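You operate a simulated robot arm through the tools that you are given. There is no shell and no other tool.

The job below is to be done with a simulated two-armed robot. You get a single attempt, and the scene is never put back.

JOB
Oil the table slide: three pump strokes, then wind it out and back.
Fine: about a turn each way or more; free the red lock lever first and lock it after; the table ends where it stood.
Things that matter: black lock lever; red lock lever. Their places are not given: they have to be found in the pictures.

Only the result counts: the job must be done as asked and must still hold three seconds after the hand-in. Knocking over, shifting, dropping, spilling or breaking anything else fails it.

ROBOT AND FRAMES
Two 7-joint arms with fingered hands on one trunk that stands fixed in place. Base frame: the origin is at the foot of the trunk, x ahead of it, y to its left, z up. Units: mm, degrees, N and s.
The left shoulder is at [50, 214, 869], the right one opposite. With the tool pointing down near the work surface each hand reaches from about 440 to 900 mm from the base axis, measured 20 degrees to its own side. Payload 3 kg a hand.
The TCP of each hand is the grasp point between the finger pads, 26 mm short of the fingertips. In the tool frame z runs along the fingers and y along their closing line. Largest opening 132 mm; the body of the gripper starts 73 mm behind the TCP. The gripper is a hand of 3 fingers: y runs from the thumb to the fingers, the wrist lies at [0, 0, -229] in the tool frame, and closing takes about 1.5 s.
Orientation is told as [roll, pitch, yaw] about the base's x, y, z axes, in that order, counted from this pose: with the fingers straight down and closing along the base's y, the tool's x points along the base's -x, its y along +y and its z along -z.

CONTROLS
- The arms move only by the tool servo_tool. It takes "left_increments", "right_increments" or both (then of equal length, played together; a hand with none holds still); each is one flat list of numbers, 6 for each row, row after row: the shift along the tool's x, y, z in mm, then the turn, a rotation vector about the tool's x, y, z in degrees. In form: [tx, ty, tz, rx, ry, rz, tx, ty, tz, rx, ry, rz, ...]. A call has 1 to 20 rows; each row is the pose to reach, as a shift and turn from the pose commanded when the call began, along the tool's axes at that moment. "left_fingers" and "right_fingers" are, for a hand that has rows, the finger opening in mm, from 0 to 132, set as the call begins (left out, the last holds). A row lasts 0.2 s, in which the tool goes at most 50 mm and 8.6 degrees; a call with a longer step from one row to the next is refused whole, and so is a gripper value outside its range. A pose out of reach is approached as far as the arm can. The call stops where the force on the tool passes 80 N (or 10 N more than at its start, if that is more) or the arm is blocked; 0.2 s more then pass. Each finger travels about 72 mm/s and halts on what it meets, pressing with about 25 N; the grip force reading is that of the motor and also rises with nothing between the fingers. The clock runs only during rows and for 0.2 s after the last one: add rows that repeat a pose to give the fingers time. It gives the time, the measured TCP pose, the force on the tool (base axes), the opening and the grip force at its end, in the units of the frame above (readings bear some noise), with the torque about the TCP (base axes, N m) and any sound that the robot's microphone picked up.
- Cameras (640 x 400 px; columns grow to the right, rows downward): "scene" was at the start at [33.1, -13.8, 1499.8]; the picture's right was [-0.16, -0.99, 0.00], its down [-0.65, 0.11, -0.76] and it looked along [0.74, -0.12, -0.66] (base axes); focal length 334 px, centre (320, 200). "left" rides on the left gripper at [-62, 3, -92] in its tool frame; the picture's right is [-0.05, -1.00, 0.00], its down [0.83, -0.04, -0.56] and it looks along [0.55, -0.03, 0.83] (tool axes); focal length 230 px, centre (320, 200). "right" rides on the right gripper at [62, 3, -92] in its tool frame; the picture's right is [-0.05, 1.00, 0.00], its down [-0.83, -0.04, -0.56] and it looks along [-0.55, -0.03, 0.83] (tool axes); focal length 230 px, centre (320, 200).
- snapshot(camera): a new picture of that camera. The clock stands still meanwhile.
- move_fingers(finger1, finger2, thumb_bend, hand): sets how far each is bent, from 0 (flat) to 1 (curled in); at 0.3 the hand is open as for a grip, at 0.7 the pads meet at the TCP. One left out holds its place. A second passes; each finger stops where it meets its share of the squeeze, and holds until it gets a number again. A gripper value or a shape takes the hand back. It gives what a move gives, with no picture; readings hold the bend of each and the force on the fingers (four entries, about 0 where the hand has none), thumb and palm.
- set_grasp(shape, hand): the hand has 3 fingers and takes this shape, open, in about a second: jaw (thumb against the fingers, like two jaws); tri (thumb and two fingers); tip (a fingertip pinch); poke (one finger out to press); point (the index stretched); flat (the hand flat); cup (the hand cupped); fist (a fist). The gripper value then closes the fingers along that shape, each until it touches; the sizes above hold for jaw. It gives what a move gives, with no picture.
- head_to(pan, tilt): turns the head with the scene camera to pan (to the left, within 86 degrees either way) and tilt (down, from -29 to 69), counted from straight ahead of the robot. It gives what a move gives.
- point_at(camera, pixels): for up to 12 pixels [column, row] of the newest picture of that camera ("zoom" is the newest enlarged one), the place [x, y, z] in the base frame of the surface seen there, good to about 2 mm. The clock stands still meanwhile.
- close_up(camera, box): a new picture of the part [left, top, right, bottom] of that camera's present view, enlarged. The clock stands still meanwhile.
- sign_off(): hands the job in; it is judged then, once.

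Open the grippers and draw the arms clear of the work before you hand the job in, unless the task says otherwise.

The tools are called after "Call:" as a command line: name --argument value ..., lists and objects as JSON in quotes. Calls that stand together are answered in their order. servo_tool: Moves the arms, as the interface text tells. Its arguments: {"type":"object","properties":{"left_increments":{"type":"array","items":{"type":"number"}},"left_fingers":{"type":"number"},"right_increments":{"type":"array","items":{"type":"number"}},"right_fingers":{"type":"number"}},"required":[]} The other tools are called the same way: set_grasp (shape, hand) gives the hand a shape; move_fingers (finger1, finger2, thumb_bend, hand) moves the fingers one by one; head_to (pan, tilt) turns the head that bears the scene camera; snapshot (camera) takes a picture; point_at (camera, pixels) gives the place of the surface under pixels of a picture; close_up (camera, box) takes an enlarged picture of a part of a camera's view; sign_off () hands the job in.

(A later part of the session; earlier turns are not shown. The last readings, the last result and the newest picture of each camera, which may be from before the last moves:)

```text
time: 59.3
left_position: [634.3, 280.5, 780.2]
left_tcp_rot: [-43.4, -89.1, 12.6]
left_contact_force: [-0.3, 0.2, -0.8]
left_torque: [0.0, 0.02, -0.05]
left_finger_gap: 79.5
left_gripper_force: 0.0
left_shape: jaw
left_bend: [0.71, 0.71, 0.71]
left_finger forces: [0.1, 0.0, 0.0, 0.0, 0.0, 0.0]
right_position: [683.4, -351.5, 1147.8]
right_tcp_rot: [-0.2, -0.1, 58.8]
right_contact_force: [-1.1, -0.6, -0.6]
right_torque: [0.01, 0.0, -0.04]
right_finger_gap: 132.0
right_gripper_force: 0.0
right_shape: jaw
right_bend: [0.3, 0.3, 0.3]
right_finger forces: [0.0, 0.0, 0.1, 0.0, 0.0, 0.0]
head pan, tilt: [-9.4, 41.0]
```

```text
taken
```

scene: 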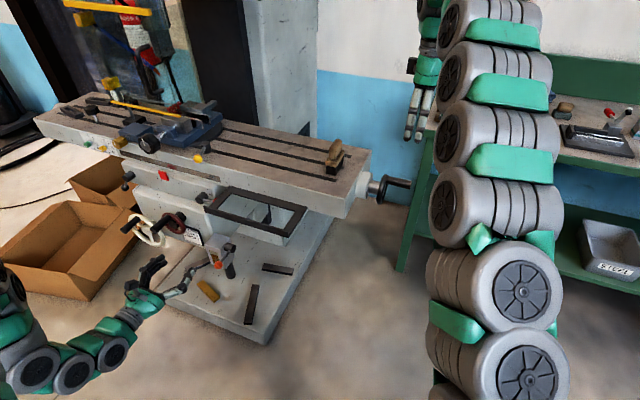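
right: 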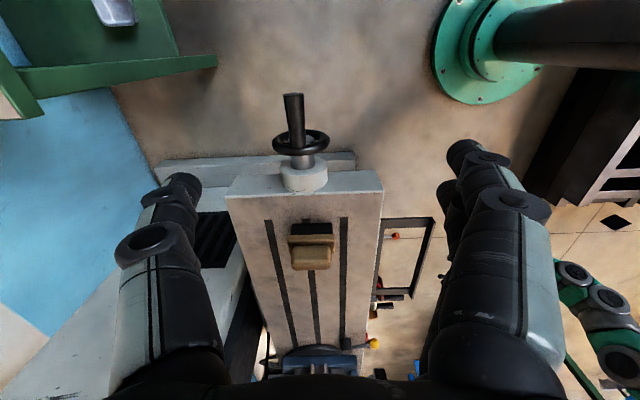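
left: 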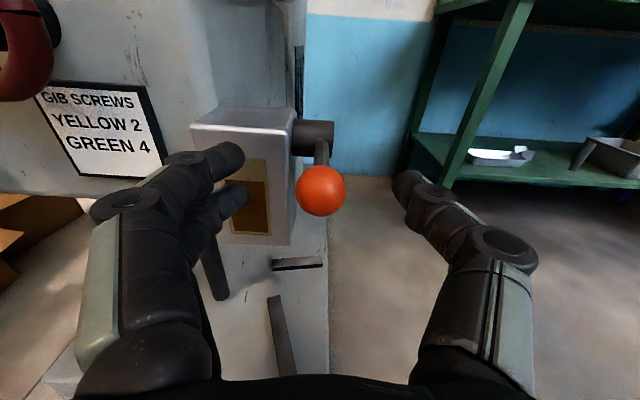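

The alignment looks right: handle centre at about (294,112), i.e. ~32 mm toward tool -y. I move over the handle, tilt 15° outward, lower to z≈1000 and set the fingers to 70 mm.

Call:
servo_tool --right_increments '[-2, -6, 20, 0, -3, 0, -4, -12, 45, 0, -6, 0, -7, -19, 70, 0, -9, 0, -10, -26, 95, 0, -12, 0, -13, -32, 120, 0, -15, 0, -13, -32, 147, 0, -15, 0, -13, -32, 147, 0, -15, 0]' --right_fingers 70

Call:
snapshot --camera "right"

```text
time: 60.9
left_position: [634.9, 280.8, 781.6]
left_tcp_rot: [-43.7, -89.1, 13.2]
left_contact_force: [-1.0, -0.4, 0.2]
left_torque: [0.01, 0.0, 0.0]
left_finger_gap: 79.6
left_gripper_force: 0.0
left_shape: jaw
left_bend: [0.71, 0.71, 0.71]
left_finger forces: [0.0, 0.0, 0.1, 0.0, 0.1, 0.0]
right_position: [714.1, -358.6, 999.5]
right_tcp_rot: [0.0, -15.0, 58.7]
right_contact_force: [0.3, -0.6, 0.4]
right_torque: [-0.02, 0.01, 0.0]
right_finger_gap: 70.5
right_gripper_force: 0.0
right_shape: jaw
right_bend: [0.72, 0.72, 0.7]
right_finger forces: [0.1, 0.0, 0.0, 0.0, 0.0, 0.1]
head pan, tilt: [-9.4, 41.0]
```

```text
taken
```

right: 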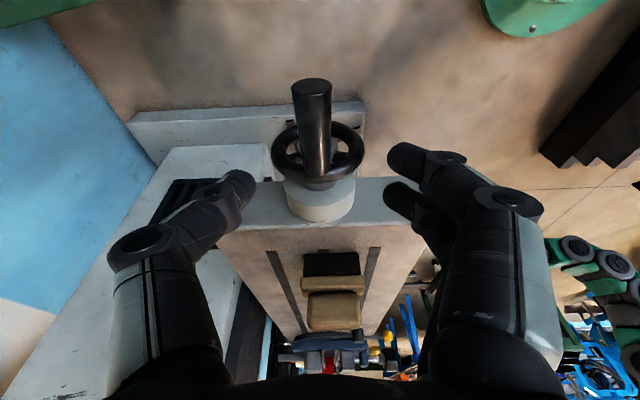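

The handle is visible between thumb and fingers at (313,80–175). I measure it and the wheel with this camera.

Call:
point_at --camera "right" --pixels '[[312, 85], [313, 110], [314, 140], [315, 165], [312, 78], [276, 155], [360, 150], [318, 178], [345, 130], [290, 128], [305, 140], [322, 140]]'

Call:
close_up --camera "right" --box '[240, 60, 400, 220]'

```text
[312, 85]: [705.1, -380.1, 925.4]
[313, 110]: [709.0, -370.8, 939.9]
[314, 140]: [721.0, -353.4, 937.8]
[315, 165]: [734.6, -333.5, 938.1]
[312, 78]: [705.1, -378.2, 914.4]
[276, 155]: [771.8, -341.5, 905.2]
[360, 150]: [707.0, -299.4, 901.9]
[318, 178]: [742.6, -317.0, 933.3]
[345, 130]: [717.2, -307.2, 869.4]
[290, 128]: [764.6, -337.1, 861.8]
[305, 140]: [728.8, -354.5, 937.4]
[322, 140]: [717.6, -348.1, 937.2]
```

```text
2.50 times, centred on (320, 140) of right
```

zoom: 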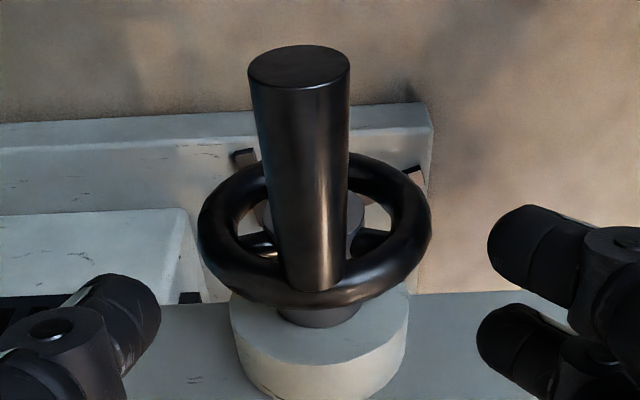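

Handle axis is at t≈-799, z≈926, with the wheel axis about 36 mm below it. I lower the open hand straight down over the handle (TCP to z≈925).

Call:
servo_tool --right_increments '[2, -1, 12, 0, 0, 0, 5, -2, 25, 0, 0, 0, 7.5, -3, 38, 0, 0, 0, 10, -3, 50, 0, 0, 0, 12, -3, 62, 0, 0, 0, 14.2, -3, 73.8, 0, 0, 0, 14.2, -3, 73.8, 0, 0, 0]'

Call:
snapshot --camera "right"

Call:
close_up --camera "scene" --box '[330, 120, 450, 220]'

```text
time: 62.5
left_position: [634.5, 279.5, 781.4]
left_tcp_rot: [-43.7, -89.2, 13.2]
left_contact_force: [0.1, 0.4, 0.6]
left_torque: [0.01, 0.01, 0.01]
left_finger_gap: 79.6
left_gripper_force: 0.0
left_shape: jaw
left_bend: [0.71, 0.71, 0.71]
left_finger forces: [0.0, 0.0, 0.0, 0.0, 0.0, 0.0]
right_position: [720.2, -353.2, 924.0]
right_tcp_rot: [0.0, -15.1, 58.6]
right_contact_force: [-0.2, 0.0, 0.1]
right_torque: [0.0, -0.01, 0.01]
right_finger_gap: 70.6
right_gripper_force: 0.1
right_shape: jaw
right_bend: [0.72, 0.72, 0.7]
right_finger forces: [0.1, 0.1, 0.0, 0.0, 0.2, 0.0]
head pan, tilt: [-9.4, 41.0]
```

```text
taken
```

right: 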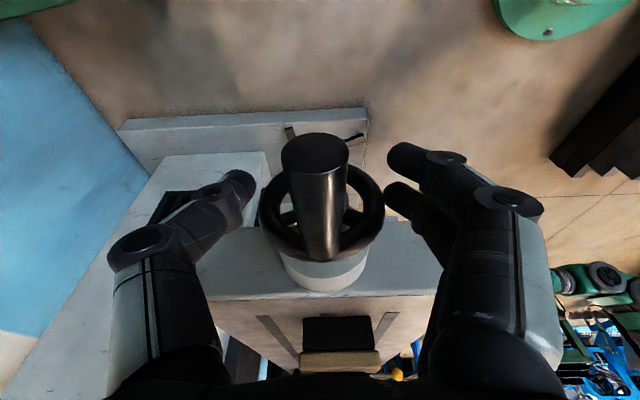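

```text
4.00 times, centred on (390, 170) of scene
```

zoom: 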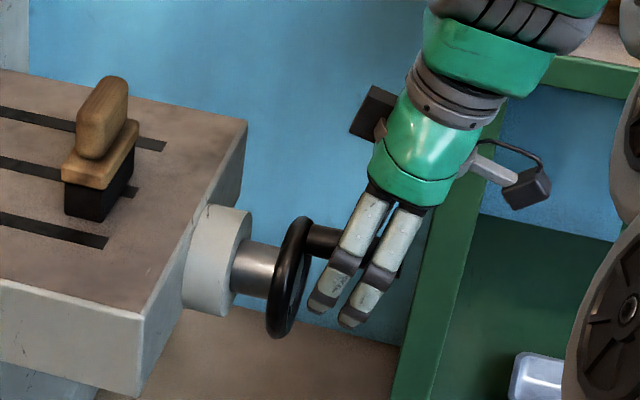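

The hand straddles the handle. I check where the dark boxes on the hand lie, to ensure no contact with the table when circling.

Call:
point_at --camera "zoom" --pixels '[[372, 115], [360, 135], [385, 95], [525, 195], [330, 300], [345, 318], [400, 195], [420, 200]]'

Call:
servo_tool --right_increments '[0, 0, 0, 0, 0, 0, 0, 0, 0, 0, 0, 0, 0, 0, 0, 0, 0, 0, 0, 0, 0, 0, 0, 0, 0, 0, 0, 0, 0, 0, 0, 0, 0, 0, 0, 0]' --right_fingers 5

Call:
snapshot --camera "right"

```text
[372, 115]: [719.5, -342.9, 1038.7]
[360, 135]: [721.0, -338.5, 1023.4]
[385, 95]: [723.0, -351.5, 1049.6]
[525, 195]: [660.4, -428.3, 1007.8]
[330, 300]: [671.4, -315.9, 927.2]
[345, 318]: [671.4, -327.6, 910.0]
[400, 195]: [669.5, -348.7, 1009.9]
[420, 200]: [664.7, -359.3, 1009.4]
```

```text
time: 63.9
left_position: [633.3, 280.6, 781.3]
left_tcp_rot: [-43.4, -89.1, 12.9]
left_contact_force: [0.7, 0.3, -0.1]
left_torque: [0.01, 0.02, -0.01]
left_finger_gap: 79.7
left_gripper_force: 0.1
left_shape: jaw
left_bend: [0.71, 0.71, 0.71]
left_finger forces: [0.0, 0.0, 0.0, 0.0, 0.0, 0.0]
right_position: [721.7, -354.1, 923.0]
right_tcp_rot: [0.1, -15.0, 58.7]
right_contact_force: [0.4, -0.3, -0.4]
right_torque: [0.04, 0.03, 0.03]
right_finger_gap: 5.9
right_gripper_force: 0.0
right_shape: jaw
right_bend: [0.71, 0.71, 0.7]
right_finger forces: [0.1, 0.1, 0.1, 0.1, 0.8, 0.0]
head pan, tilt: [-9.4, 41.0]
```

```text
taken
```

right: 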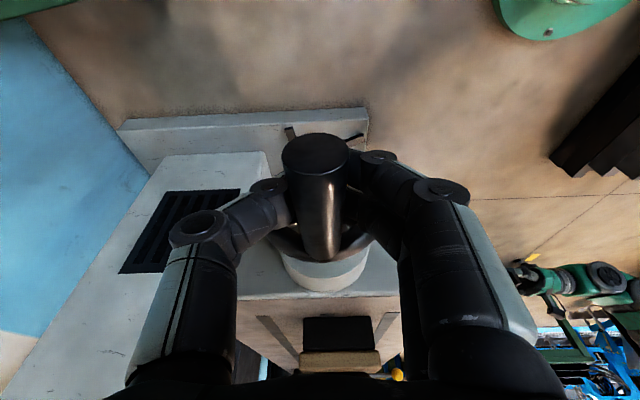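

The fingers closed beneath the handle (gap 5.9, no squeeze), caging it. I close fully to take up the slack.

Call:
servo_tool --right_increments '[0, 0, 0, 0, 0, 0, 0, 0, 0, 0, 0, 0, 0, 0, 0, 0, 0, 0, 0, 0, 0, 0, 0, 0]' --right_fingers 0

Call:
close_up --camera "scene" --box '[350, 140, 430, 210]'

Call:
close_up --camera "right" --box '[220, 100, 420, 280]'

```text
time: 64.9
left_position: [634.2, 279.6, 781.5]
left_tcp_rot: [-43.4, -89.1, 12.8]
left_contact_force: [-0.4, 0.4, 1.1]
left_torque: [-0.04, -0.01, 0.01]
left_finger_gap: 79.6
left_gripper_force: 0.1
left_shape: jaw
left_bend: [0.71, 0.71, 0.71]
left_finger forces: [0.1, 0.0, 0.1, 0.0, 0.1, 0.0]
right_position: [720.9, -353.6, 921.5]
right_tcp_rot: [0.0, -15.2, 58.6]
right_contact_force: [-0.1, 3.0, -18.7]
right_torque: [0.04, 0.14, 0.06]
right_finger_gap: 0.0
right_gripper_force: 25.6
right_shape: jaw
right_bend: [0.64, 0.69, 0.72]
right_finger forces: [12.8, 11.9, 0.0, 0.1, 23.3, 0.0]
head pan, tilt: [-9.4, 41.0]
```

```text
5.71 times, centred on (390, 175) of scene
```

zoom: 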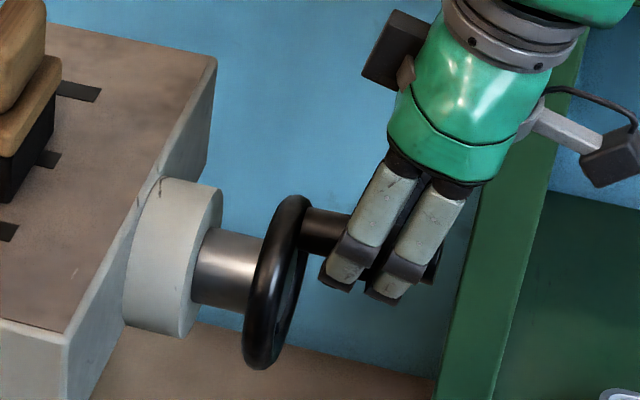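

```text
2.22 times, centred on (320, 190) of right
```

zoom: 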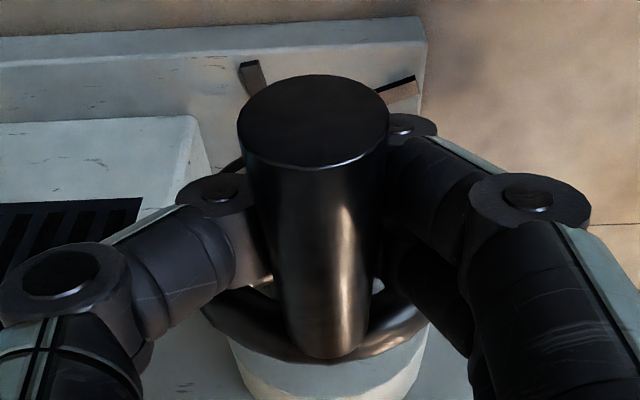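

The handle is gripped (13/12/23 N). I start cranking: the first 60° of the circle (R≈36 mm) toward the front side, and check the force and wheel.

Call:
servo_tool --right_increments '[0.14, 6.25, 0.53, 0, 0, 0, 0.56, 12.3, 2.1, 0, 0, 0, 1.25, 18, 4.66, 0, 0, 0, 2.18, 23.1, 8.13, 0, 0, 0, 3.33, 27.6, 12.4, 0, 0, 0, 4.66, 31.2, 17.4, 0, 0, 0]'

Call:
close_up --camera "right" --box '[220, 100, 420, 280]'

Call:
close_up --camera "scene" --box '[350, 140, 430, 210]'

```text
time: 66.3
left_position: [634.6, 279.3, 781.8]
left_tcp_rot: [-42.5, -89.1, 11.9]
left_contact_force: [0.4, 0.6, 0.2]
left_torque: [-0.01, -0.03, -0.02]
left_finger_gap: 79.5
left_gripper_force: 0.2
left_shape: jaw
left_bend: [0.71, 0.71, 0.71]
left_finger forces: [0.0, 0.0, 0.0, 0.0, 0.0, 0.0]
right_position: [695.6, -336.3, 907.4]
right_tcp_rot: [-0.2, -15.2, 58.6]
right_contact_force: [18.2, -18.1, -8.1]
right_torque: [-0.21, -0.02, -0.05]
right_finger_gap: 0.1
right_gripper_force: 24.8
right_shape: jaw
right_bend: [0.64, 0.67, 0.74]
right_finger forces: [0.3, 13.6, 0.0, 0.0, 14.4, 0.0]
head pan, tilt: [-9.4, 41.0]
```

```text
2.22 times, centred on (320, 190) of right
```

zoom: 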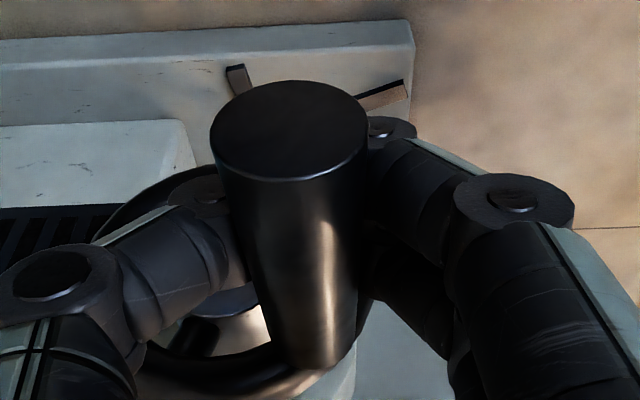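

```text
5.71 times, centred on (390, 175) of scene
```

zoom: 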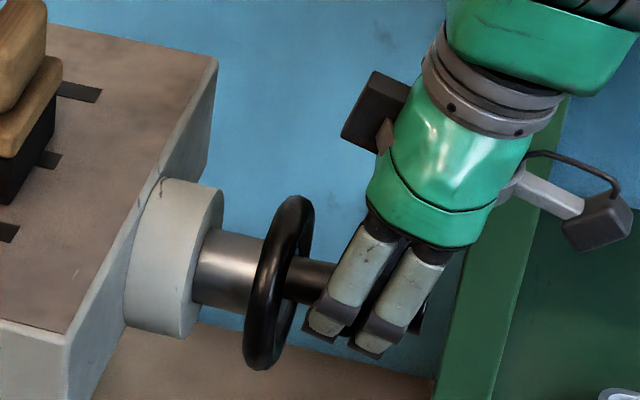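

The wheel follows. I measure the handle end's position to track the wheel angle.

Call:
close_up --camera "right" --box '[220, 100, 420, 280]'

Call:
point_at --camera "zoom" --pixels '[[290, 130], [290, 100], [290, 165], [230, 130], [345, 130]]'

```text
2.22 times, centred on (320, 190) of right
```

zoom: 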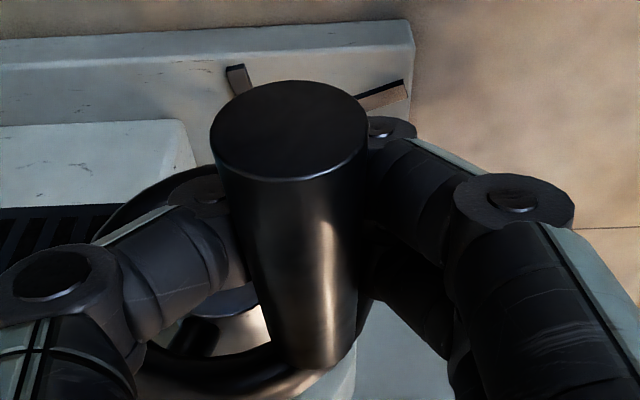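

```text
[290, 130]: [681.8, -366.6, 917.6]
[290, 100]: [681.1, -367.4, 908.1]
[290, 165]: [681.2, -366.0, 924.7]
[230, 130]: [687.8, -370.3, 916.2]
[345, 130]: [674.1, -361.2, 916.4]
```

The handle end moved to (681.5,-366.5,917), i.e. ~45° (it lags the commanded 60° by grip slack). I continue the circle to 180°.

Call:
servo_tool --right_increments '[1.47, 2.65, 5.5, 0, 0, 0, 3.04, 4.27, 11.35, 0, 0, 0, 4.66, 4.82, 17.39, 0, 0, 0, 6.28, 4.27, 23.43, 0, 0, 0, 7.85, 2.65, 29.28, 0, 0, 0, 9.32, 0, 34.78, 0, 0, 0, 10.66, -3.6, 39.74, 0, 0, 0, 11.81, -8.04, 44.03, 0, 0, 0, 12.74, -13.18, 47.51, 0, 0, 0, 13.42, -18.87, 50.07, 0, 0, 0, 13.84, -24.93, 51.63, 0, 0, 0, 13.99, -31.18, 52.16, 0, 0, 0]'

Call:
close_up --camera "right" --box '[220, 100, 420, 280]'

Call:
close_up --camera "scene" --box '[350, 140, 430, 210]'

```text
time: 68.5
left_position: [634.2, 279.5, 782.1]
left_tcp_rot: [-45.6, -89.1, 15.1]
left_contact_force: [-0.2, 0.9, 0.5]
left_torque: [0.01, -0.01, 0.0]
left_finger_gap: 79.6
left_gripper_force: 0.1
left_shape: jaw
left_bend: [0.71, 0.71, 0.71]
left_finger forces: [0.0, 0.1, 0.1, 0.0, 0.1, 0.0]
right_position: [701.3, -341.1, 852.6]
right_tcp_rot: [1.1, -14.9, 58.7]
right_contact_force: [-44.6, 14.1, 13.1]
right_torque: [-0.73, -1.77, -0.79]
right_finger_gap: 0.4
right_gripper_force: 24.8
right_shape: jaw
right_bend: [0.69, 0.71, 0.74]
right_finger forces: [41.1, 4.1, 0.1, 0.1, 0.1, 0.1]
head pan, tilt: [-9.4, 41.0]
stopped in row 10 (right hand): the force on the tool passed its limit at 92 N (the readings are from after the stop); the commanded pose is now the measured one
```

```text
2.22 times, centred on (320, 190) of right
```

zoom: 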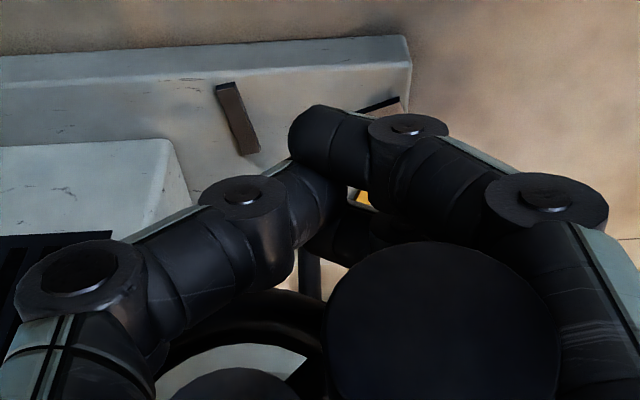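

```text
5.71 times, centred on (390, 175) of scene
```

zoom: 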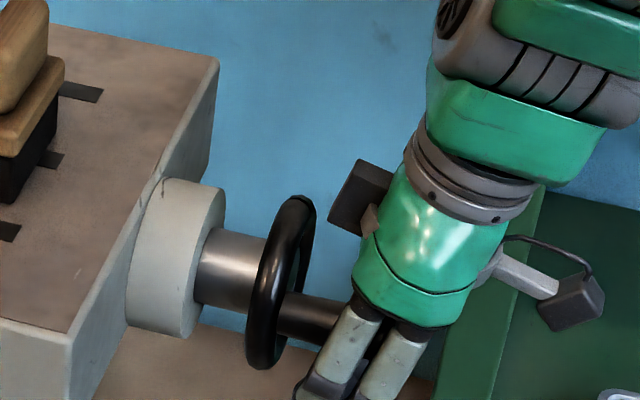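

The handle slid up inside the grip toward the palm (it isn't held against vertical force well). I measure the handle's present position relative to the hand.

Call:
point_at --camera "zoom" --pixels '[[290, 310], [300, 335]]'

Call:
close_up --camera "right" --box '[220, 100, 480, 340]'

Call:
point_at --camera "zoom" --pixels '[[370, 230], [370, 180], [370, 280], [300, 230], [440, 230]]'

```text
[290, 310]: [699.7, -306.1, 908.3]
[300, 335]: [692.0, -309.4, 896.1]
```

```text
1.67 times, centred on (350, 220) of right
```

zoom: 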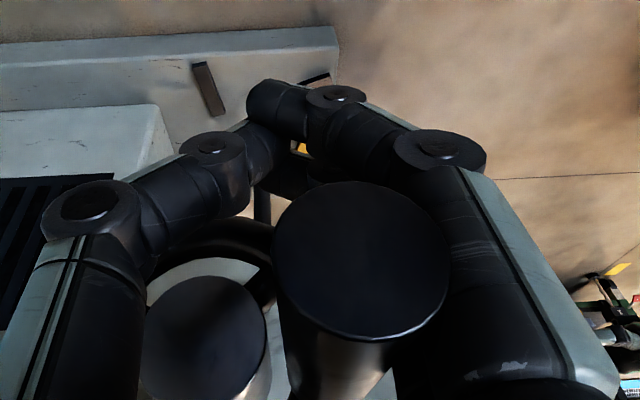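

```text
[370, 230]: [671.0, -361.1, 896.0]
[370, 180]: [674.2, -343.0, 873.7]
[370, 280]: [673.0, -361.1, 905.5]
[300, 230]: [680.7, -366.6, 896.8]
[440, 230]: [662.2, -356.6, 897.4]
```

The handle is at ~73° (R≈38, axis z≈888), lying 47 mm toward the palm. I'll switch to a power grasp: open the fingers, centre the handle against the palm, and reduce the tilt to 8°.

Call:
servo_tool --right_increments '[0, 0, 0, 0, 0, 0, 0, 0, 0, 0, 0, 0, 0, 0, 0, 0, 0, 0, 0, 0, 0, 0, 0, 0, 0, 0, 0, 0, 0, 0]' --right_fingers 110

Call:
servo_tool --right_increments '[0, 4, 0, 0, 2, 0, 0, 8, 0, 0, 4, 0, 0, 12, 0, 0, 6, 0, 0, 15, 0, 0, 7, 0, 1, 15, 4, 0, 7, 0, 2, 15, 8, 0, 7, 0]'

Call:
snapshot --camera "right"

Call:
close_up --camera "scene" --box '[340, 120, 440, 220]'

```text
time: 69.7
left_position: [634.5, 280.1, 781.4]
left_tcp_rot: [-44.2, -89.2, 13.6]
left_contact_force: [-0.2, -0.1, -0.1]
left_torque: [0.02, 0.01, -0.02]
left_finger_gap: 79.7
left_gripper_force: 0.1
left_shape: jaw
left_bend: [0.71, 0.71, 0.71]
left_finger forces: [0.0, 0.1, 0.1, 0.1, 0.1, 0.0]
right_position: [705.5, -341.4, 854.6]
right_tcp_rot: [0.7, -15.0, 58.7]
right_contact_force: [0.3, 0.1, 0.1]
right_torque: [-0.01, 0.0, 0.01]
right_finger_gap: 109.4
right_gripper_force: 0.1
right_shape: jaw
right_bend: [0.56, 0.56, 0.52]
right_finger forces: [0.0, 0.1, 0.0, 0.0, 0.0, 0.0]
head pan, tilt: [-9.4, 41.0]
```

```text
time: 71.1
left_position: [634.6, 280.5, 781.6]
left_tcp_rot: [-44.0, -89.1, 13.6]
left_contact_force: [-0.1, -0.3, 0.0]
left_torque: [0.0, 0.0, -0.03]
left_finger_gap: 79.6
left_gripper_force: 0.0
left_shape: jaw
left_bend: [0.71, 0.71, 0.71]
left_finger forces: [0.0, 0.0, 0.0, 0.1, 0.0, 0.0]
right_position: [693.1, -335.7, 846.1]
right_tcp_rot: [0.7, -7.9, 58.9]
right_contact_force: [1.0, 0.0, 0.4]
right_torque: [0.02, -0.02, -0.01]
right_finger_gap: 109.2
right_gripper_force: 0.0
right_shape: jaw
right_bend: [0.56, 0.56, 0.52]
right_finger forces: [0.1, 0.1, 0.1, 0.0, 0.1, 0.0]
head pan, tilt: [-9.4, 41.0]
```

```text
taken
```

right: 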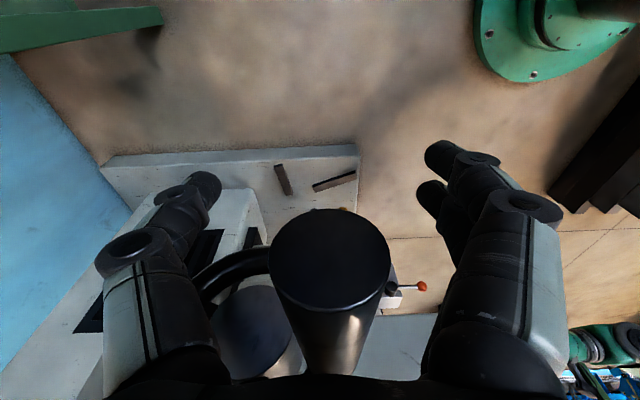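

```text
4.00 times, centred on (390, 170) of scene
```

zoom: 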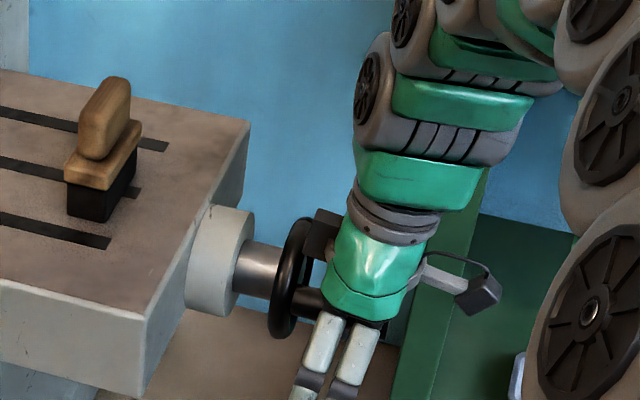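

The inner box on the hand would hit the wheel in a top-down power grasp, so I'll try an axial approach instead (hand pointing along the handle from its free end). First I raise the open hand straight up, clear of the handle.

Call:
servo_tool --right_increments '[-3, 0, -20, 0, 0, 0, -7, 0, -50, 0, 0, 0, -12, 0, -85, 0, 0, 0, -17, 0, -120, 0, 0, 0, -22, 0, -155, 0, 0, 0, -28, 0, -200, 0, 0, 0]'

Call:
servo_tool --right_increments '[10, 0, 0, 0, -8, 0, 20, 0, 0, 0, -16, 0, 30, 0, 0, 0, -24, 0, 40, 0, 0, 0, -32, 0, 50, 0, 0, 0, -40, 0, 60, 0, 0, 0, -48, 0, 70, 0, 0, 0, -56, 0, 80, 0, 0, 0, -64, 0, 90, 0, 0, 0, -72, 0, 100, 0, 0, 0, -80, 0, 100, 0, 0, 0, -82, 0]' --right_fingers 80

Call:
snapshot --camera "scene"

Call:
snapshot --camera "right"

```text
time: 72.5
left_position: [634.3, 279.3, 781.9]
left_tcp_rot: [-43.8, -89.2, 13.3]
left_contact_force: [0.1, 0.4, 1.0]
left_torque: [-0.02, -0.03, 0.0]
left_finger_gap: 79.5
left_gripper_force: 0.1
left_shape: jaw
left_bend: [0.71, 0.71, 0.71]
left_finger forces: [0.1, 0.1, 0.0, 0.0, 0.0, 0.0]
right_position: [696.6, -331.0, 1047.1]
right_tcp_rot: [0.8, -7.9, 58.9]
right_contact_force: [-0.4, -0.2, 0.6]
right_torque: [0.01, -0.06, -0.05]
right_finger_gap: 110.1
right_gripper_force: 0.0
right_shape: jaw
right_bend: [0.56, 0.56, 0.52]
right_finger forces: [0.0, 0.0, 0.0, 0.1, 0.1, 0.0]
head pan, tilt: [-9.4, 41.0]
```

```text
time: 75.1
left_position: [634.0, 280.6, 780.9]
left_tcp_rot: [-44.0, -89.2, 13.5]
left_contact_force: [0.2, -0.6, -0.1]
left_torque: [-0.01, -0.01, 0.01]
left_finger_gap: 79.9
left_gripper_force: 0.1
left_shape: jaw
left_bend: [0.71, 0.71, 0.71]
left_finger forces: [0.0, 0.1, 0.1, 0.1, 0.1, 0.0]
right_position: [545.3, -477.8, 1522.6]
right_tcp_rot: [-117.7, -55.5, 168.2]
right_contact_force: [0.5, 0.6, -0.4]
right_torque: [0.0, 0.01, 0.02]
right_finger_gap: 80.2
right_gripper_force: 0.0
right_shape: jaw
right_bend: [0.71, 0.71, 0.71]
right_finger forces: [0.0, 0.1, 0.0, 0.0, 0.0, 0.1]
right hand out of reach, approached as far as the arm can: row 3, 4, 5, 6, 7, 8, 9, 10, 11
head pan, tilt: [-9.4, 41.0]
stopped in row 11 (right hand): the arm was blocked; the commanded pose is now the measured one
```

```text
taken
```

scene: 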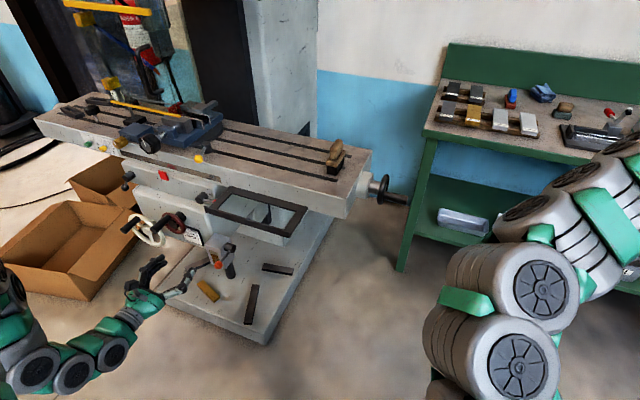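

```text
taken
```

right: 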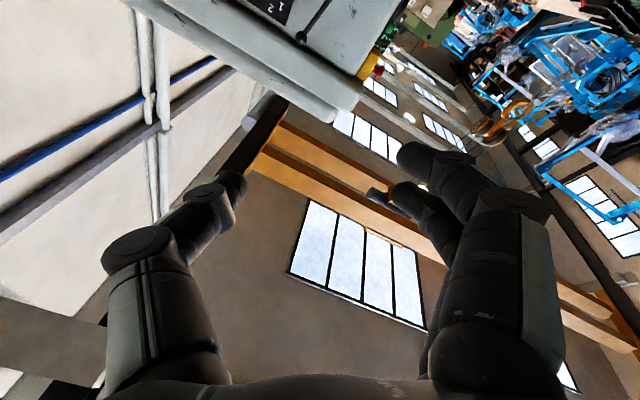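

The arm couldn't reach that orientation and swung up to (545,-478,1523). Nothing seems disturbed. I bring the right hand back toward a downward orientation and lower position in steps.

Call:
servo_tool --right_increments '[22, 12, 3, -2.3, 7.2, 1.4, 44, 23, 6, -4.6, 14.4, 2.7, 66, 35, 10, -6.9, 21.6, 4.1, 88, 46, 13, -9.2, 28.9, 5.5, 110, 58, 16, -11.5, 36.1, 6.9, 131, 69, 19, -13.7, 43.3, 8.2, 153, 81, 23, -16, 50.5, 9.6]'

Call:
snapshot --camera "scene"

```text
time: 76.7
left_position: [635.0, 280.5, 781.7]
left_tcp_rot: [-44.1, -89.2, 13.4]
left_contact_force: [0.1, -0.6, 0.2]
left_torque: [0.04, 0.0, 0.01]
left_finger_gap: 79.8
left_gripper_force: 0.1
left_shape: jaw
left_bend: [0.71, 0.71, 0.71]
left_finger forces: [0.0, 0.0, 0.1, 0.1, 0.0, 0.0]
right_position: [591.5, -427.2, 1364.3]
right_tcp_rot: [-26.9, -47.3, 81.1]
right_contact_force: [0.5, 0.5, -0.4]
right_torque: [0.03, 0.0, -0.02]
right_finger_gap: 80.2
right_gripper_force: 0.0
right_shape: jaw
right_bend: [0.71, 0.71, 0.71]
right_finger forces: [0.0, 0.0, 0.0, 0.1, 0.1, 0.0]
head pan, tilt: [-9.4, 41.0]
```

```text
taken
```

scene: 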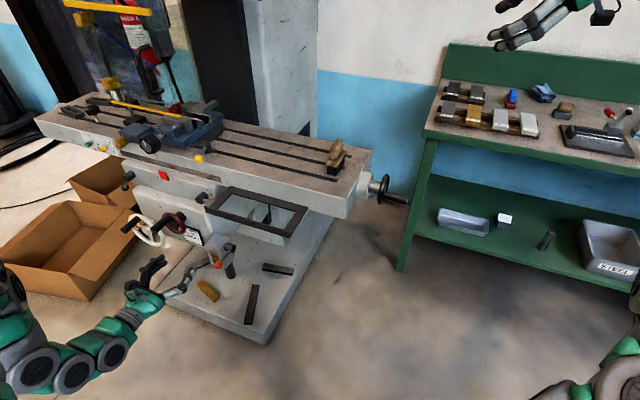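

The arm is tracking back well. I finish the return to a downward orientation at about (650,-385,1180).

Call:
servo_tool --right_increments '[12.6, 3.5, 21, -2, 6.3, 1.2, 25.2, 6.9, 42, -4, 12.6, 2.4, 37.8, 10.4, 63, -6, 18.9, 3.6, 50.4, 13.8, 84, -8, 25.2, 4.8, 63, 17.3, 105, -10, 31.6, 6, 75.6, 20.7, 126, -12, 37.9, 7.2, 88.2, 24.2, 147, -14, 44.2, 8.4, 100.8, 27.6, 167.8, -16, 50.5, 9.6, 100.8, 27.6, 167.8, -16, 50.5, 9.6]'

Call:
snapshot --camera "right"

Call:
close_up --camera "scene" --box '[345, 160, 425, 210]'

```text
time: 78.7
left_position: [633.6, 280.5, 781.1]
left_tcp_rot: [-44.0, -89.1, 13.4]
left_contact_force: [0.9, 0.6, 0.0]
left_torque: [0.01, 0.0, 0.04]
left_finger_gap: 79.8
left_gripper_force: 0.1
left_shape: jaw
left_bend: [0.71, 0.71, 0.71]
left_finger forces: [0.1, 0.0, 0.1, 0.0, 0.0, 0.1]
right_position: [645.5, -383.4, 1156.7]
right_tcp_rot: [0.1, 0.1, 58.8]
right_contact_force: [-0.2, 0.2, 0.2]
right_torque: [0.01, 0.05, 0.01]
right_finger_gap: 80.1
right_gripper_force: 0.1
right_shape: jaw
right_bend: [0.71, 0.71, 0.71]
right_finger forces: [0.1, 0.1, 0.1, 0.1, 0.0, 0.1]
right hand out of reach, approached as far as the arm can: row 8, 9
head pan, tilt: [-9.4, 41.0]
```

```text
taken
```

right: 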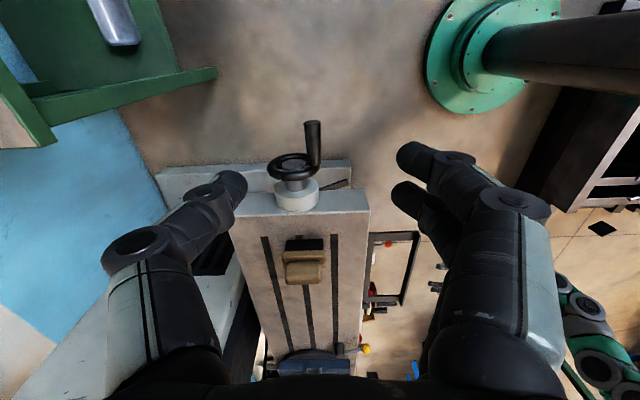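

```text
8.00 times, centred on (385, 185) of scene
```

zoom: 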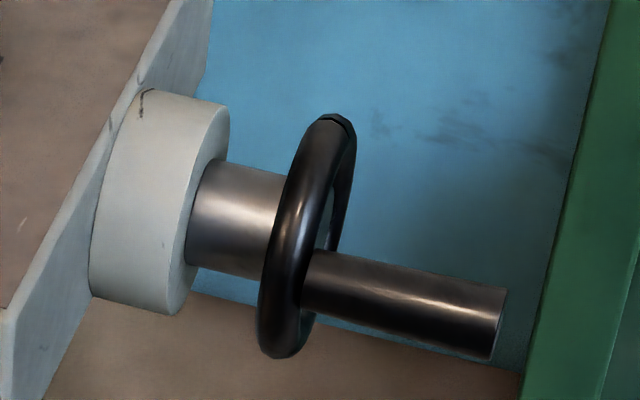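

Back in a sane pose. The wheel sits with its handle at the front (about 75–80°), and the table has moved ~2 mm outward. I measure the handle now.

Call:
point_at --camera "zoom" --pixels '[[330, 280], [400, 290], [400, 305], [480, 320], [497, 325], [235, 215], [300, 200], [120, 220]]'

Call:
close_up --camera "right" --box '[250, 100, 370, 230]'

Call:
point_at --camera "zoom" --pixels '[[360, 80], [375, 110], [375, 150], [375, 190], [215, 215], [275, 250]]'

```text
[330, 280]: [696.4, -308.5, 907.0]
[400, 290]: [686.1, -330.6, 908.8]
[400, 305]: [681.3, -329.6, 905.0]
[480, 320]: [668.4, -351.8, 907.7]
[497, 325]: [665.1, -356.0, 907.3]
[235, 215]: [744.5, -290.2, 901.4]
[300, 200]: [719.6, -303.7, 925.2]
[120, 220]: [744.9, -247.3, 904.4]
```

```text
3.08 times, centred on (310, 165) of right
```

zoom: 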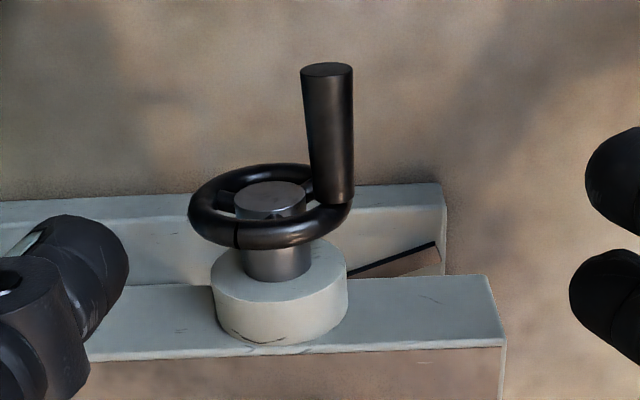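

```text
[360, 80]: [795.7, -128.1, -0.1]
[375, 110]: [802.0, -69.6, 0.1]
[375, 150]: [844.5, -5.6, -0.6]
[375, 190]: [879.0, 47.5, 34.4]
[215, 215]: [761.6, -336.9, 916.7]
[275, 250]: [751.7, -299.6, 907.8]
```

I now know the handle centre: t≈-765, z≈900.5. I go above it with the hand tilted 15°, opened to 110 mm, keeping a few mm outward of the wheel.

Call:
servo_tool --right_increments '[-10, -2.4, 20, 0, -2.5, 0, -20, -4.8, 40, 0, -5, 0, -30, -7.2, 60, 0, -7.5, 0, -40, -9.6, 80, 0, -10, 0, -50, -12, 100, 0, -12.5, 0, -60.3, -14.3, 121.7, 0, -15, 0, -60.3, -14.3, 121.7, 0, -15, 0]' --right_fingers 110

Call:
snapshot --camera "right"

```text
time: 80.3
left_position: [635.0, 280.5, 781.9]
left_tcp_rot: [-44.1, -89.2, 13.5]
left_contact_force: [0.8, -0.6, 1.4]
left_torque: [0.0, -0.02, -0.01]
left_finger_gap: 79.6
left_gripper_force: 0.0
left_shape: jaw
left_bend: [0.71, 0.71, 0.71]
left_finger forces: [0.0, 0.0, 0.1, 0.1, 0.1, 0.1]
right_position: [689.2, -337.4, 1033.0]
right_tcp_rot: [0.1, -15.1, 58.8]
right_contact_force: [1.4, 0.4, -0.8]
right_torque: [0.0, 0.02, -0.01]
right_finger_gap: 109.6
right_gripper_force: 0.0
right_shape: jaw
right_bend: [0.56, 0.56, 0.52]
right_finger forces: [0.0, 0.0, 0.0, 0.0, 0.0, 0.0]
head pan, tilt: [-9.4, 41.0]
```

```text
taken
```

right: 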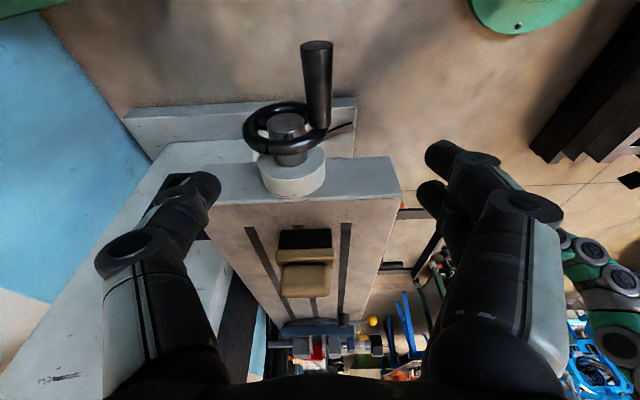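

I check how far the hub disc protrudes before lowering.

Call:
point_at --camera "right" --pixels '[[285, 125], [295, 120], [275, 122], [287, 145], [250, 130], [316, 45], [318, 80], [318, 110]]'

```text
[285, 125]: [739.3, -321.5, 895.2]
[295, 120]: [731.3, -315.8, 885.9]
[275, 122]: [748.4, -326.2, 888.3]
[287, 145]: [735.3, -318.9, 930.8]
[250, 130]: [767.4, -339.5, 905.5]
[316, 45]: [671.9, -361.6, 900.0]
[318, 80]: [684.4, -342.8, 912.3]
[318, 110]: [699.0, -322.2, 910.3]
```

The wheel face is at s≈-108, leaving ~10 mm clearance. I lower the open hand 186 mm so the handle comes up near the palm.

Call:
servo_tool --right_increments '[6, 1, 23, 0, 0, 0, 12, 2, 46, 0, 0, 0, 18, 2, 69, 0, 0, 0, 24, 2, 92, 0, 0, 0, 30, 2, 114, 0, 0, 0, 36, 2, 136, 0, 0, 0, 42, 2, 158, 0, 0, 0, 48.2, 2, 179.7, 0, 0, 0]'

Call:
snapshot --camera "right"

Call:
close_up --camera "scene" --box '[340, 120, 440, 220]'

```text
time: 82.1
left_position: [634.5, 280.9, 781.6]
left_tcp_rot: [-43.8, -89.1, 13.4]
left_contact_force: [-0.3, 1.1, 0.4]
left_torque: [-0.02, -0.03, -0.04]
left_finger_gap: 79.8
left_gripper_force: 0.1
left_shape: jaw
left_bend: [0.71, 0.71, 0.71]
left_finger forces: [0.0, 0.1, 0.1, 0.1, 0.1, 0.0]
right_position: [686.0, -341.1, 844.2]
right_tcp_rot: [0.2, -14.9, 58.8]
right_contact_force: [1.0, -0.1, 0.2]
right_torque: [0.0, -0.02, -0.02]
right_finger_gap: 110.2
right_gripper_force: 0.0
right_shape: jaw
right_bend: [0.56, 0.56, 0.52]
right_finger forces: [0.0, 0.1, 0.0, 0.0, 0.0, 0.1]
head pan, tilt: [-9.4, 41.0]
```

```text
taken
```

right: 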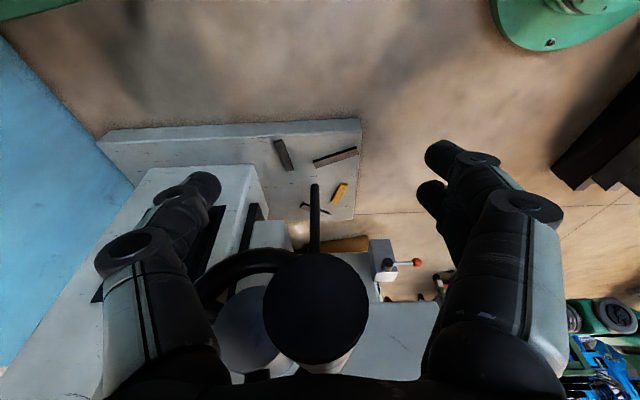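

```text
4.00 times, centred on (390, 170) of scene
```

zoom: 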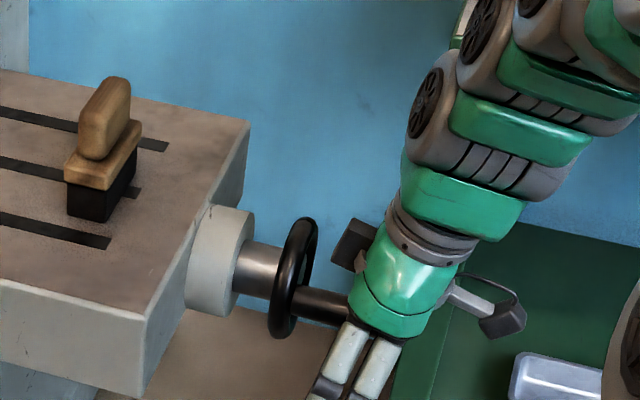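

The handle is now centred just below the palm. I curl all fingers and thumb around it for a power grasp.

Call:
move_fingers --hand "right" --finger1 1 --finger2 1 --thumb_bend 1

Call:
snapshot --camera "right"

Call:
close_up --camera "scene" --box '[340, 120, 440, 220]'

```text
time: 83.1
left_position: [634.3, 279.0, 780.8]
left_tcp_rot: [-43.7, -89.1, 13.0]
left_contact_force: [0.1, 1.3, 0.1]
left_torque: [0.0, -0.02, 0.01]
left_finger_gap: 79.5
left_gripper_force: 0.1
left_shape: jaw
left_bend: [0.71, 0.71, 0.71]
left_finger forces: [0.1, 0.1, 0.1, 0.0, 0.0, 0.0]
right_position: [685.4, -340.1, 844.8]
right_tcp_rot: [0.0, -15.0, 58.9]
right_contact_force: [0.2, -0.6, -0.1]
right_torque: [0.01, -0.01, -0.01]
right_finger_gap: 4.4
right_gripper_force: 0.1
right_shape: fingers
right_bend: [0.9, 0.9, 0.92]
right_finger forces: [0.0, 0.0, 0.0, 0.1, 0.0, 0.1]
head pan, tilt: [-9.4, 41.0]
```

```text
taken
```

right: 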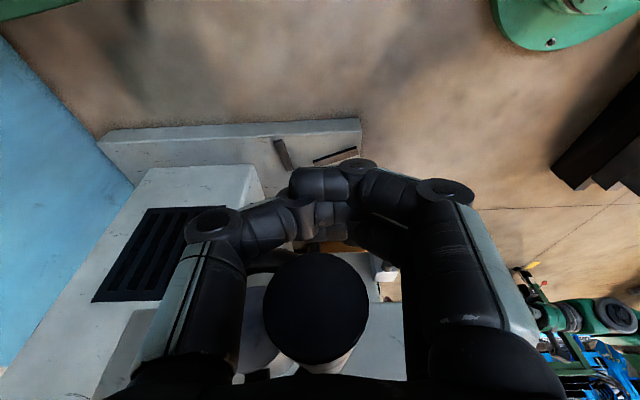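

```text
4.00 times, centred on (390, 170) of scene
```

zoom: 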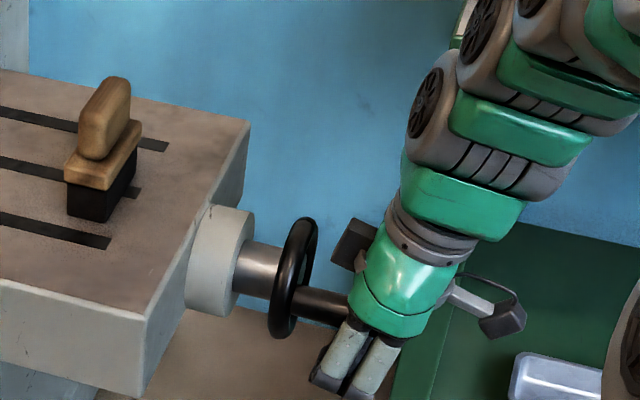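

The fingers have curled to 0.9 beneath the handle without touching it yet. I continue the curl.

Call:
move_fingers --hand "right" --finger1 1 --finger2 1 --thumb_bend 1

Call:
close_up --camera "right" --box '[160, 130, 480, 400]'

```text
time: 84.1
left_position: [633.2, 281.7, 780.5]
left_tcp_rot: [-43.6, -89.1, 13.1]
left_contact_force: [0.9, 0.4, 0.1]
left_torque: [0.03, 0.01, 0.0]
left_finger_gap: 79.9
left_gripper_force: 0.1
left_shape: jaw
left_bend: [0.71, 0.71, 0.71]
left_finger forces: [0.0, 0.1, 0.1, 0.0, 0.0, 0.1]
right_position: [686.5, -340.0, 845.2]
right_tcp_rot: [0.2, -15.0, 58.8]
right_contact_force: [-0.1, 0.5, 0.1]
right_torque: [0.01, 0.01, -0.01]
right_finger_gap: 4.6
right_gripper_force: 0.1
right_shape: fingers
right_bend: [0.92, 0.92, 0.92]
right_finger forces: [0.1, 0.0, 0.0, 0.0, 0.1, 0.0]
head pan, tilt: [-9.4, 41.0]
```

```text
1.48 times, centred on (320, 265) of right
```

zoom: 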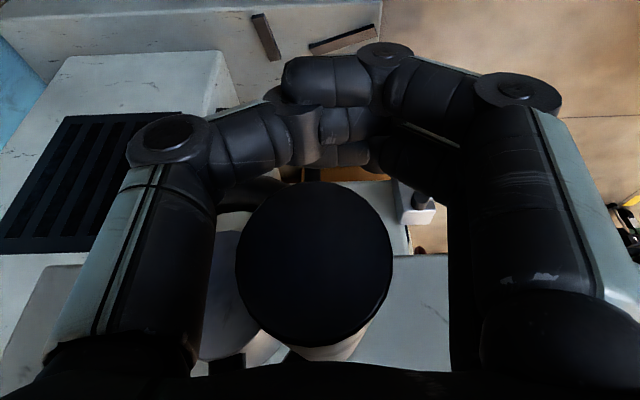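

The curled fingers and the palm now cage the handle (about ±6 mm sideways, ~20 mm vertical play). I crank on from ~71° toward 130°, palm pushing down.

Call:
servo_tool --right_increments '[1.82, 0.56, 5.82, 0, 0, 0, 3.78, 0.09, 12.19, 0, 0, 0, 5.72, -1.52, 18.25, 0, 0, 0, 7.53, -4.22, 23.85, 0, 0, 0, 9.16, -7.93, 28.77, 0, 0, 0, 10.49, -12.54, 32.93, 0, 0, 0]'

Call:
snapshot --camera "right"

Call:
close_up --camera "scene" --box '[340, 130, 440, 230]'

```text
time: 85.5
left_position: [634.0, 281.5, 781.8]
left_tcp_rot: [-44.0, -89.0, 13.5]
left_contact_force: [-0.7, 0.1, -0.5]
left_torque: [0.0, -0.03, 0.04]
left_finger_gap: 79.9
left_gripper_force: 0.1
left_shape: jaw
left_bend: [0.71, 0.71, 0.71]
left_finger forces: [0.0, 0.0, 0.0, 0.1, 0.0, 0.1]
right_position: [695.2, -344.3, 810.8]
right_tcp_rot: [0.3, -15.0, 58.7]
right_contact_force: [-1.4, -0.1, 2.1]
right_torque: [-0.07, -0.01, 0.01]
right_finger_gap: 5.1
right_gripper_force: 0.8
right_shape: fingers
right_bend: [0.93, 0.93, 0.92]
right_finger forces: [0.1, 0.0, 0.0, 0.1, 0.0, 1.6]
head pan, tilt: [-9.4, 41.0]
```

```text
taken
```

right: 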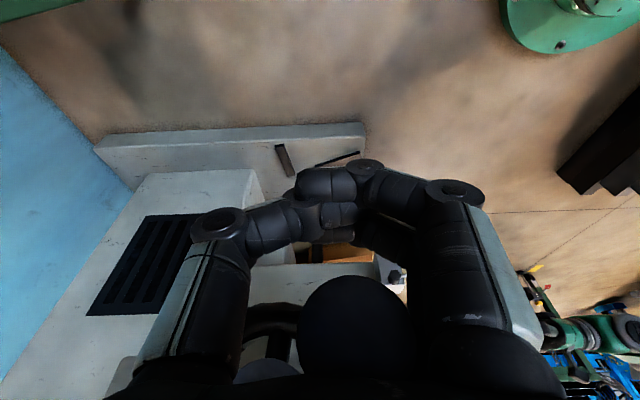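

```text
4.00 times, centred on (390, 180) of scene
```

zoom: 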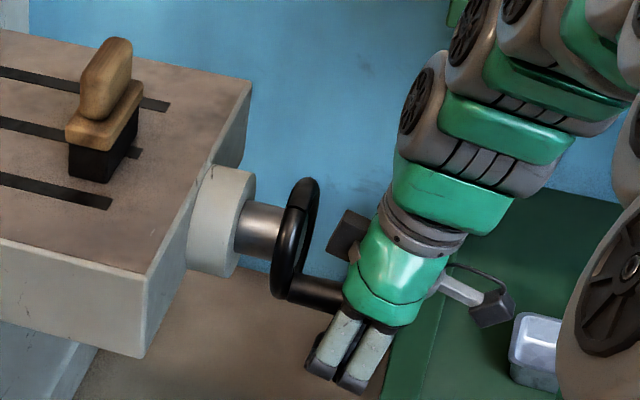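

The wheel follows with only ~2 N. I continue through the bottom to ~220°.

Call:
servo_tool --right_increments '[1.15, -5.37, 3.21, 0, 0, 0, 2.02, -11.32, 5.39, 0, 0, 0, 2.59, -17.68, 6.46, 0, 0, 0, 2.85, -24.27, 6.39, 0, 0, 0, 2.84, -30.87, 5.18, 0, 0, 0, 2.5, -37.29, 2.88, 0, 0, 0, 1.89, -43.34, -0.44, 0, 0, 0, 1.02, -48.82, -4.7, 0, 0, 0, 0, -53.57, -9.79, 0, 0, 0]'

Call:
snapshot --camera "right"

Call:
close_up --camera "scene" --box '[340, 130, 440, 230]'

```text
time: 86.3
left_position: [634.7, 279.8, 781.5]
left_tcp_rot: [-44.2, -89.2, 13.5]
left_contact_force: [0.2, -0.1, 0.1]
left_torque: [0.01, 0.01, 0.02]
left_finger_gap: 79.7
left_gripper_force: 0.0
left_shape: jaw
left_bend: [0.71, 0.71, 0.71]
left_finger forces: [0.0, 0.0, 0.0, 0.1, 0.1, 0.1]
right_position: [704.0, -351.7, 799.1]
right_tcp_rot: [1.2, -14.7, 58.8]
right_contact_force: [-23.5, 1.0, -9.9]
right_torque: [-0.06, -1.87, -0.17]
right_finger_gap: 4.8
right_gripper_force: 10.7
right_shape: fingers
right_bend: [0.93, 0.93, 0.92]
right_finger forces: [18.7, 3.2, 0.1, 0.0, 0.0, 0.1]
head pan, tilt: [-9.4, 41.0]
stopped in row 4 (right hand): the force on the tool passed its limit at 89 N (the readings are from after the stop); the commanded pose is now the measured one
```

```text
taken
```

right: 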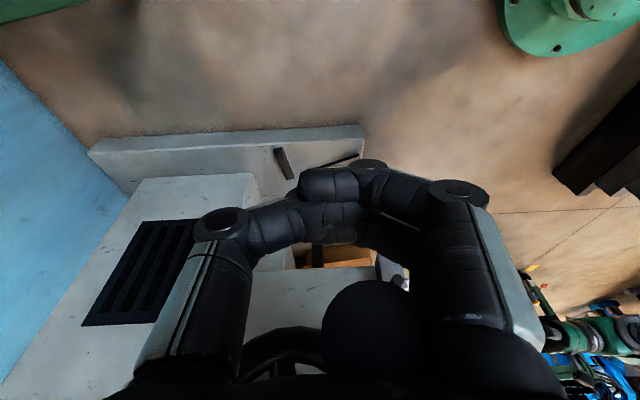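

```text
4.00 times, centred on (390, 180) of scene
```

zoom: 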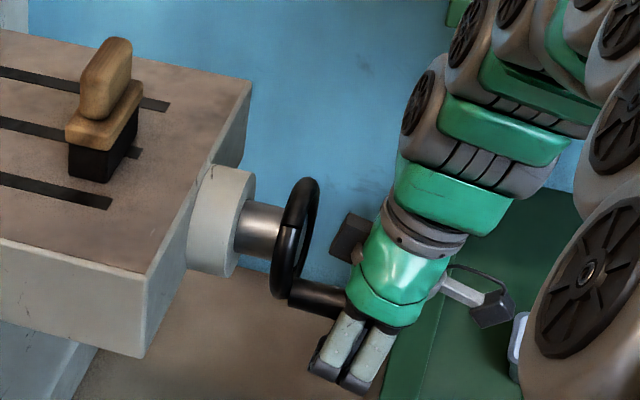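

The fingers began pushing sideways too early while the handle was still ~115–120°. I measure the handle and wheel state now.

Call:
point_at --camera "zoom" --pixels '[[312, 288], [325, 290], [312, 295], [325, 297], [335, 300], [310, 190], [260, 225], [220, 215]]'

Call:
close_up --camera "right" --box '[200, 230, 480, 400]'

```text
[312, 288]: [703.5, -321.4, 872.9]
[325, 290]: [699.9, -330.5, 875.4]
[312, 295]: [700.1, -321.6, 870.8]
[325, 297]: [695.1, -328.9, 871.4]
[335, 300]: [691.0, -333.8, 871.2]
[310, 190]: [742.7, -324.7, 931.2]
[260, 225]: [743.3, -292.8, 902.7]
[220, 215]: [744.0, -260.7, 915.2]
```

```text
2.29 times, centred on (340, 315) of right
```

zoom: 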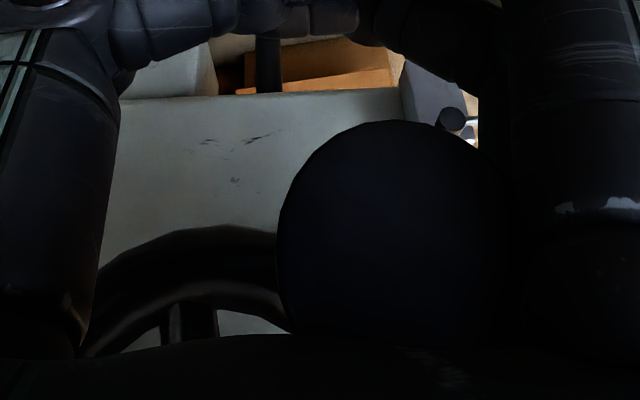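

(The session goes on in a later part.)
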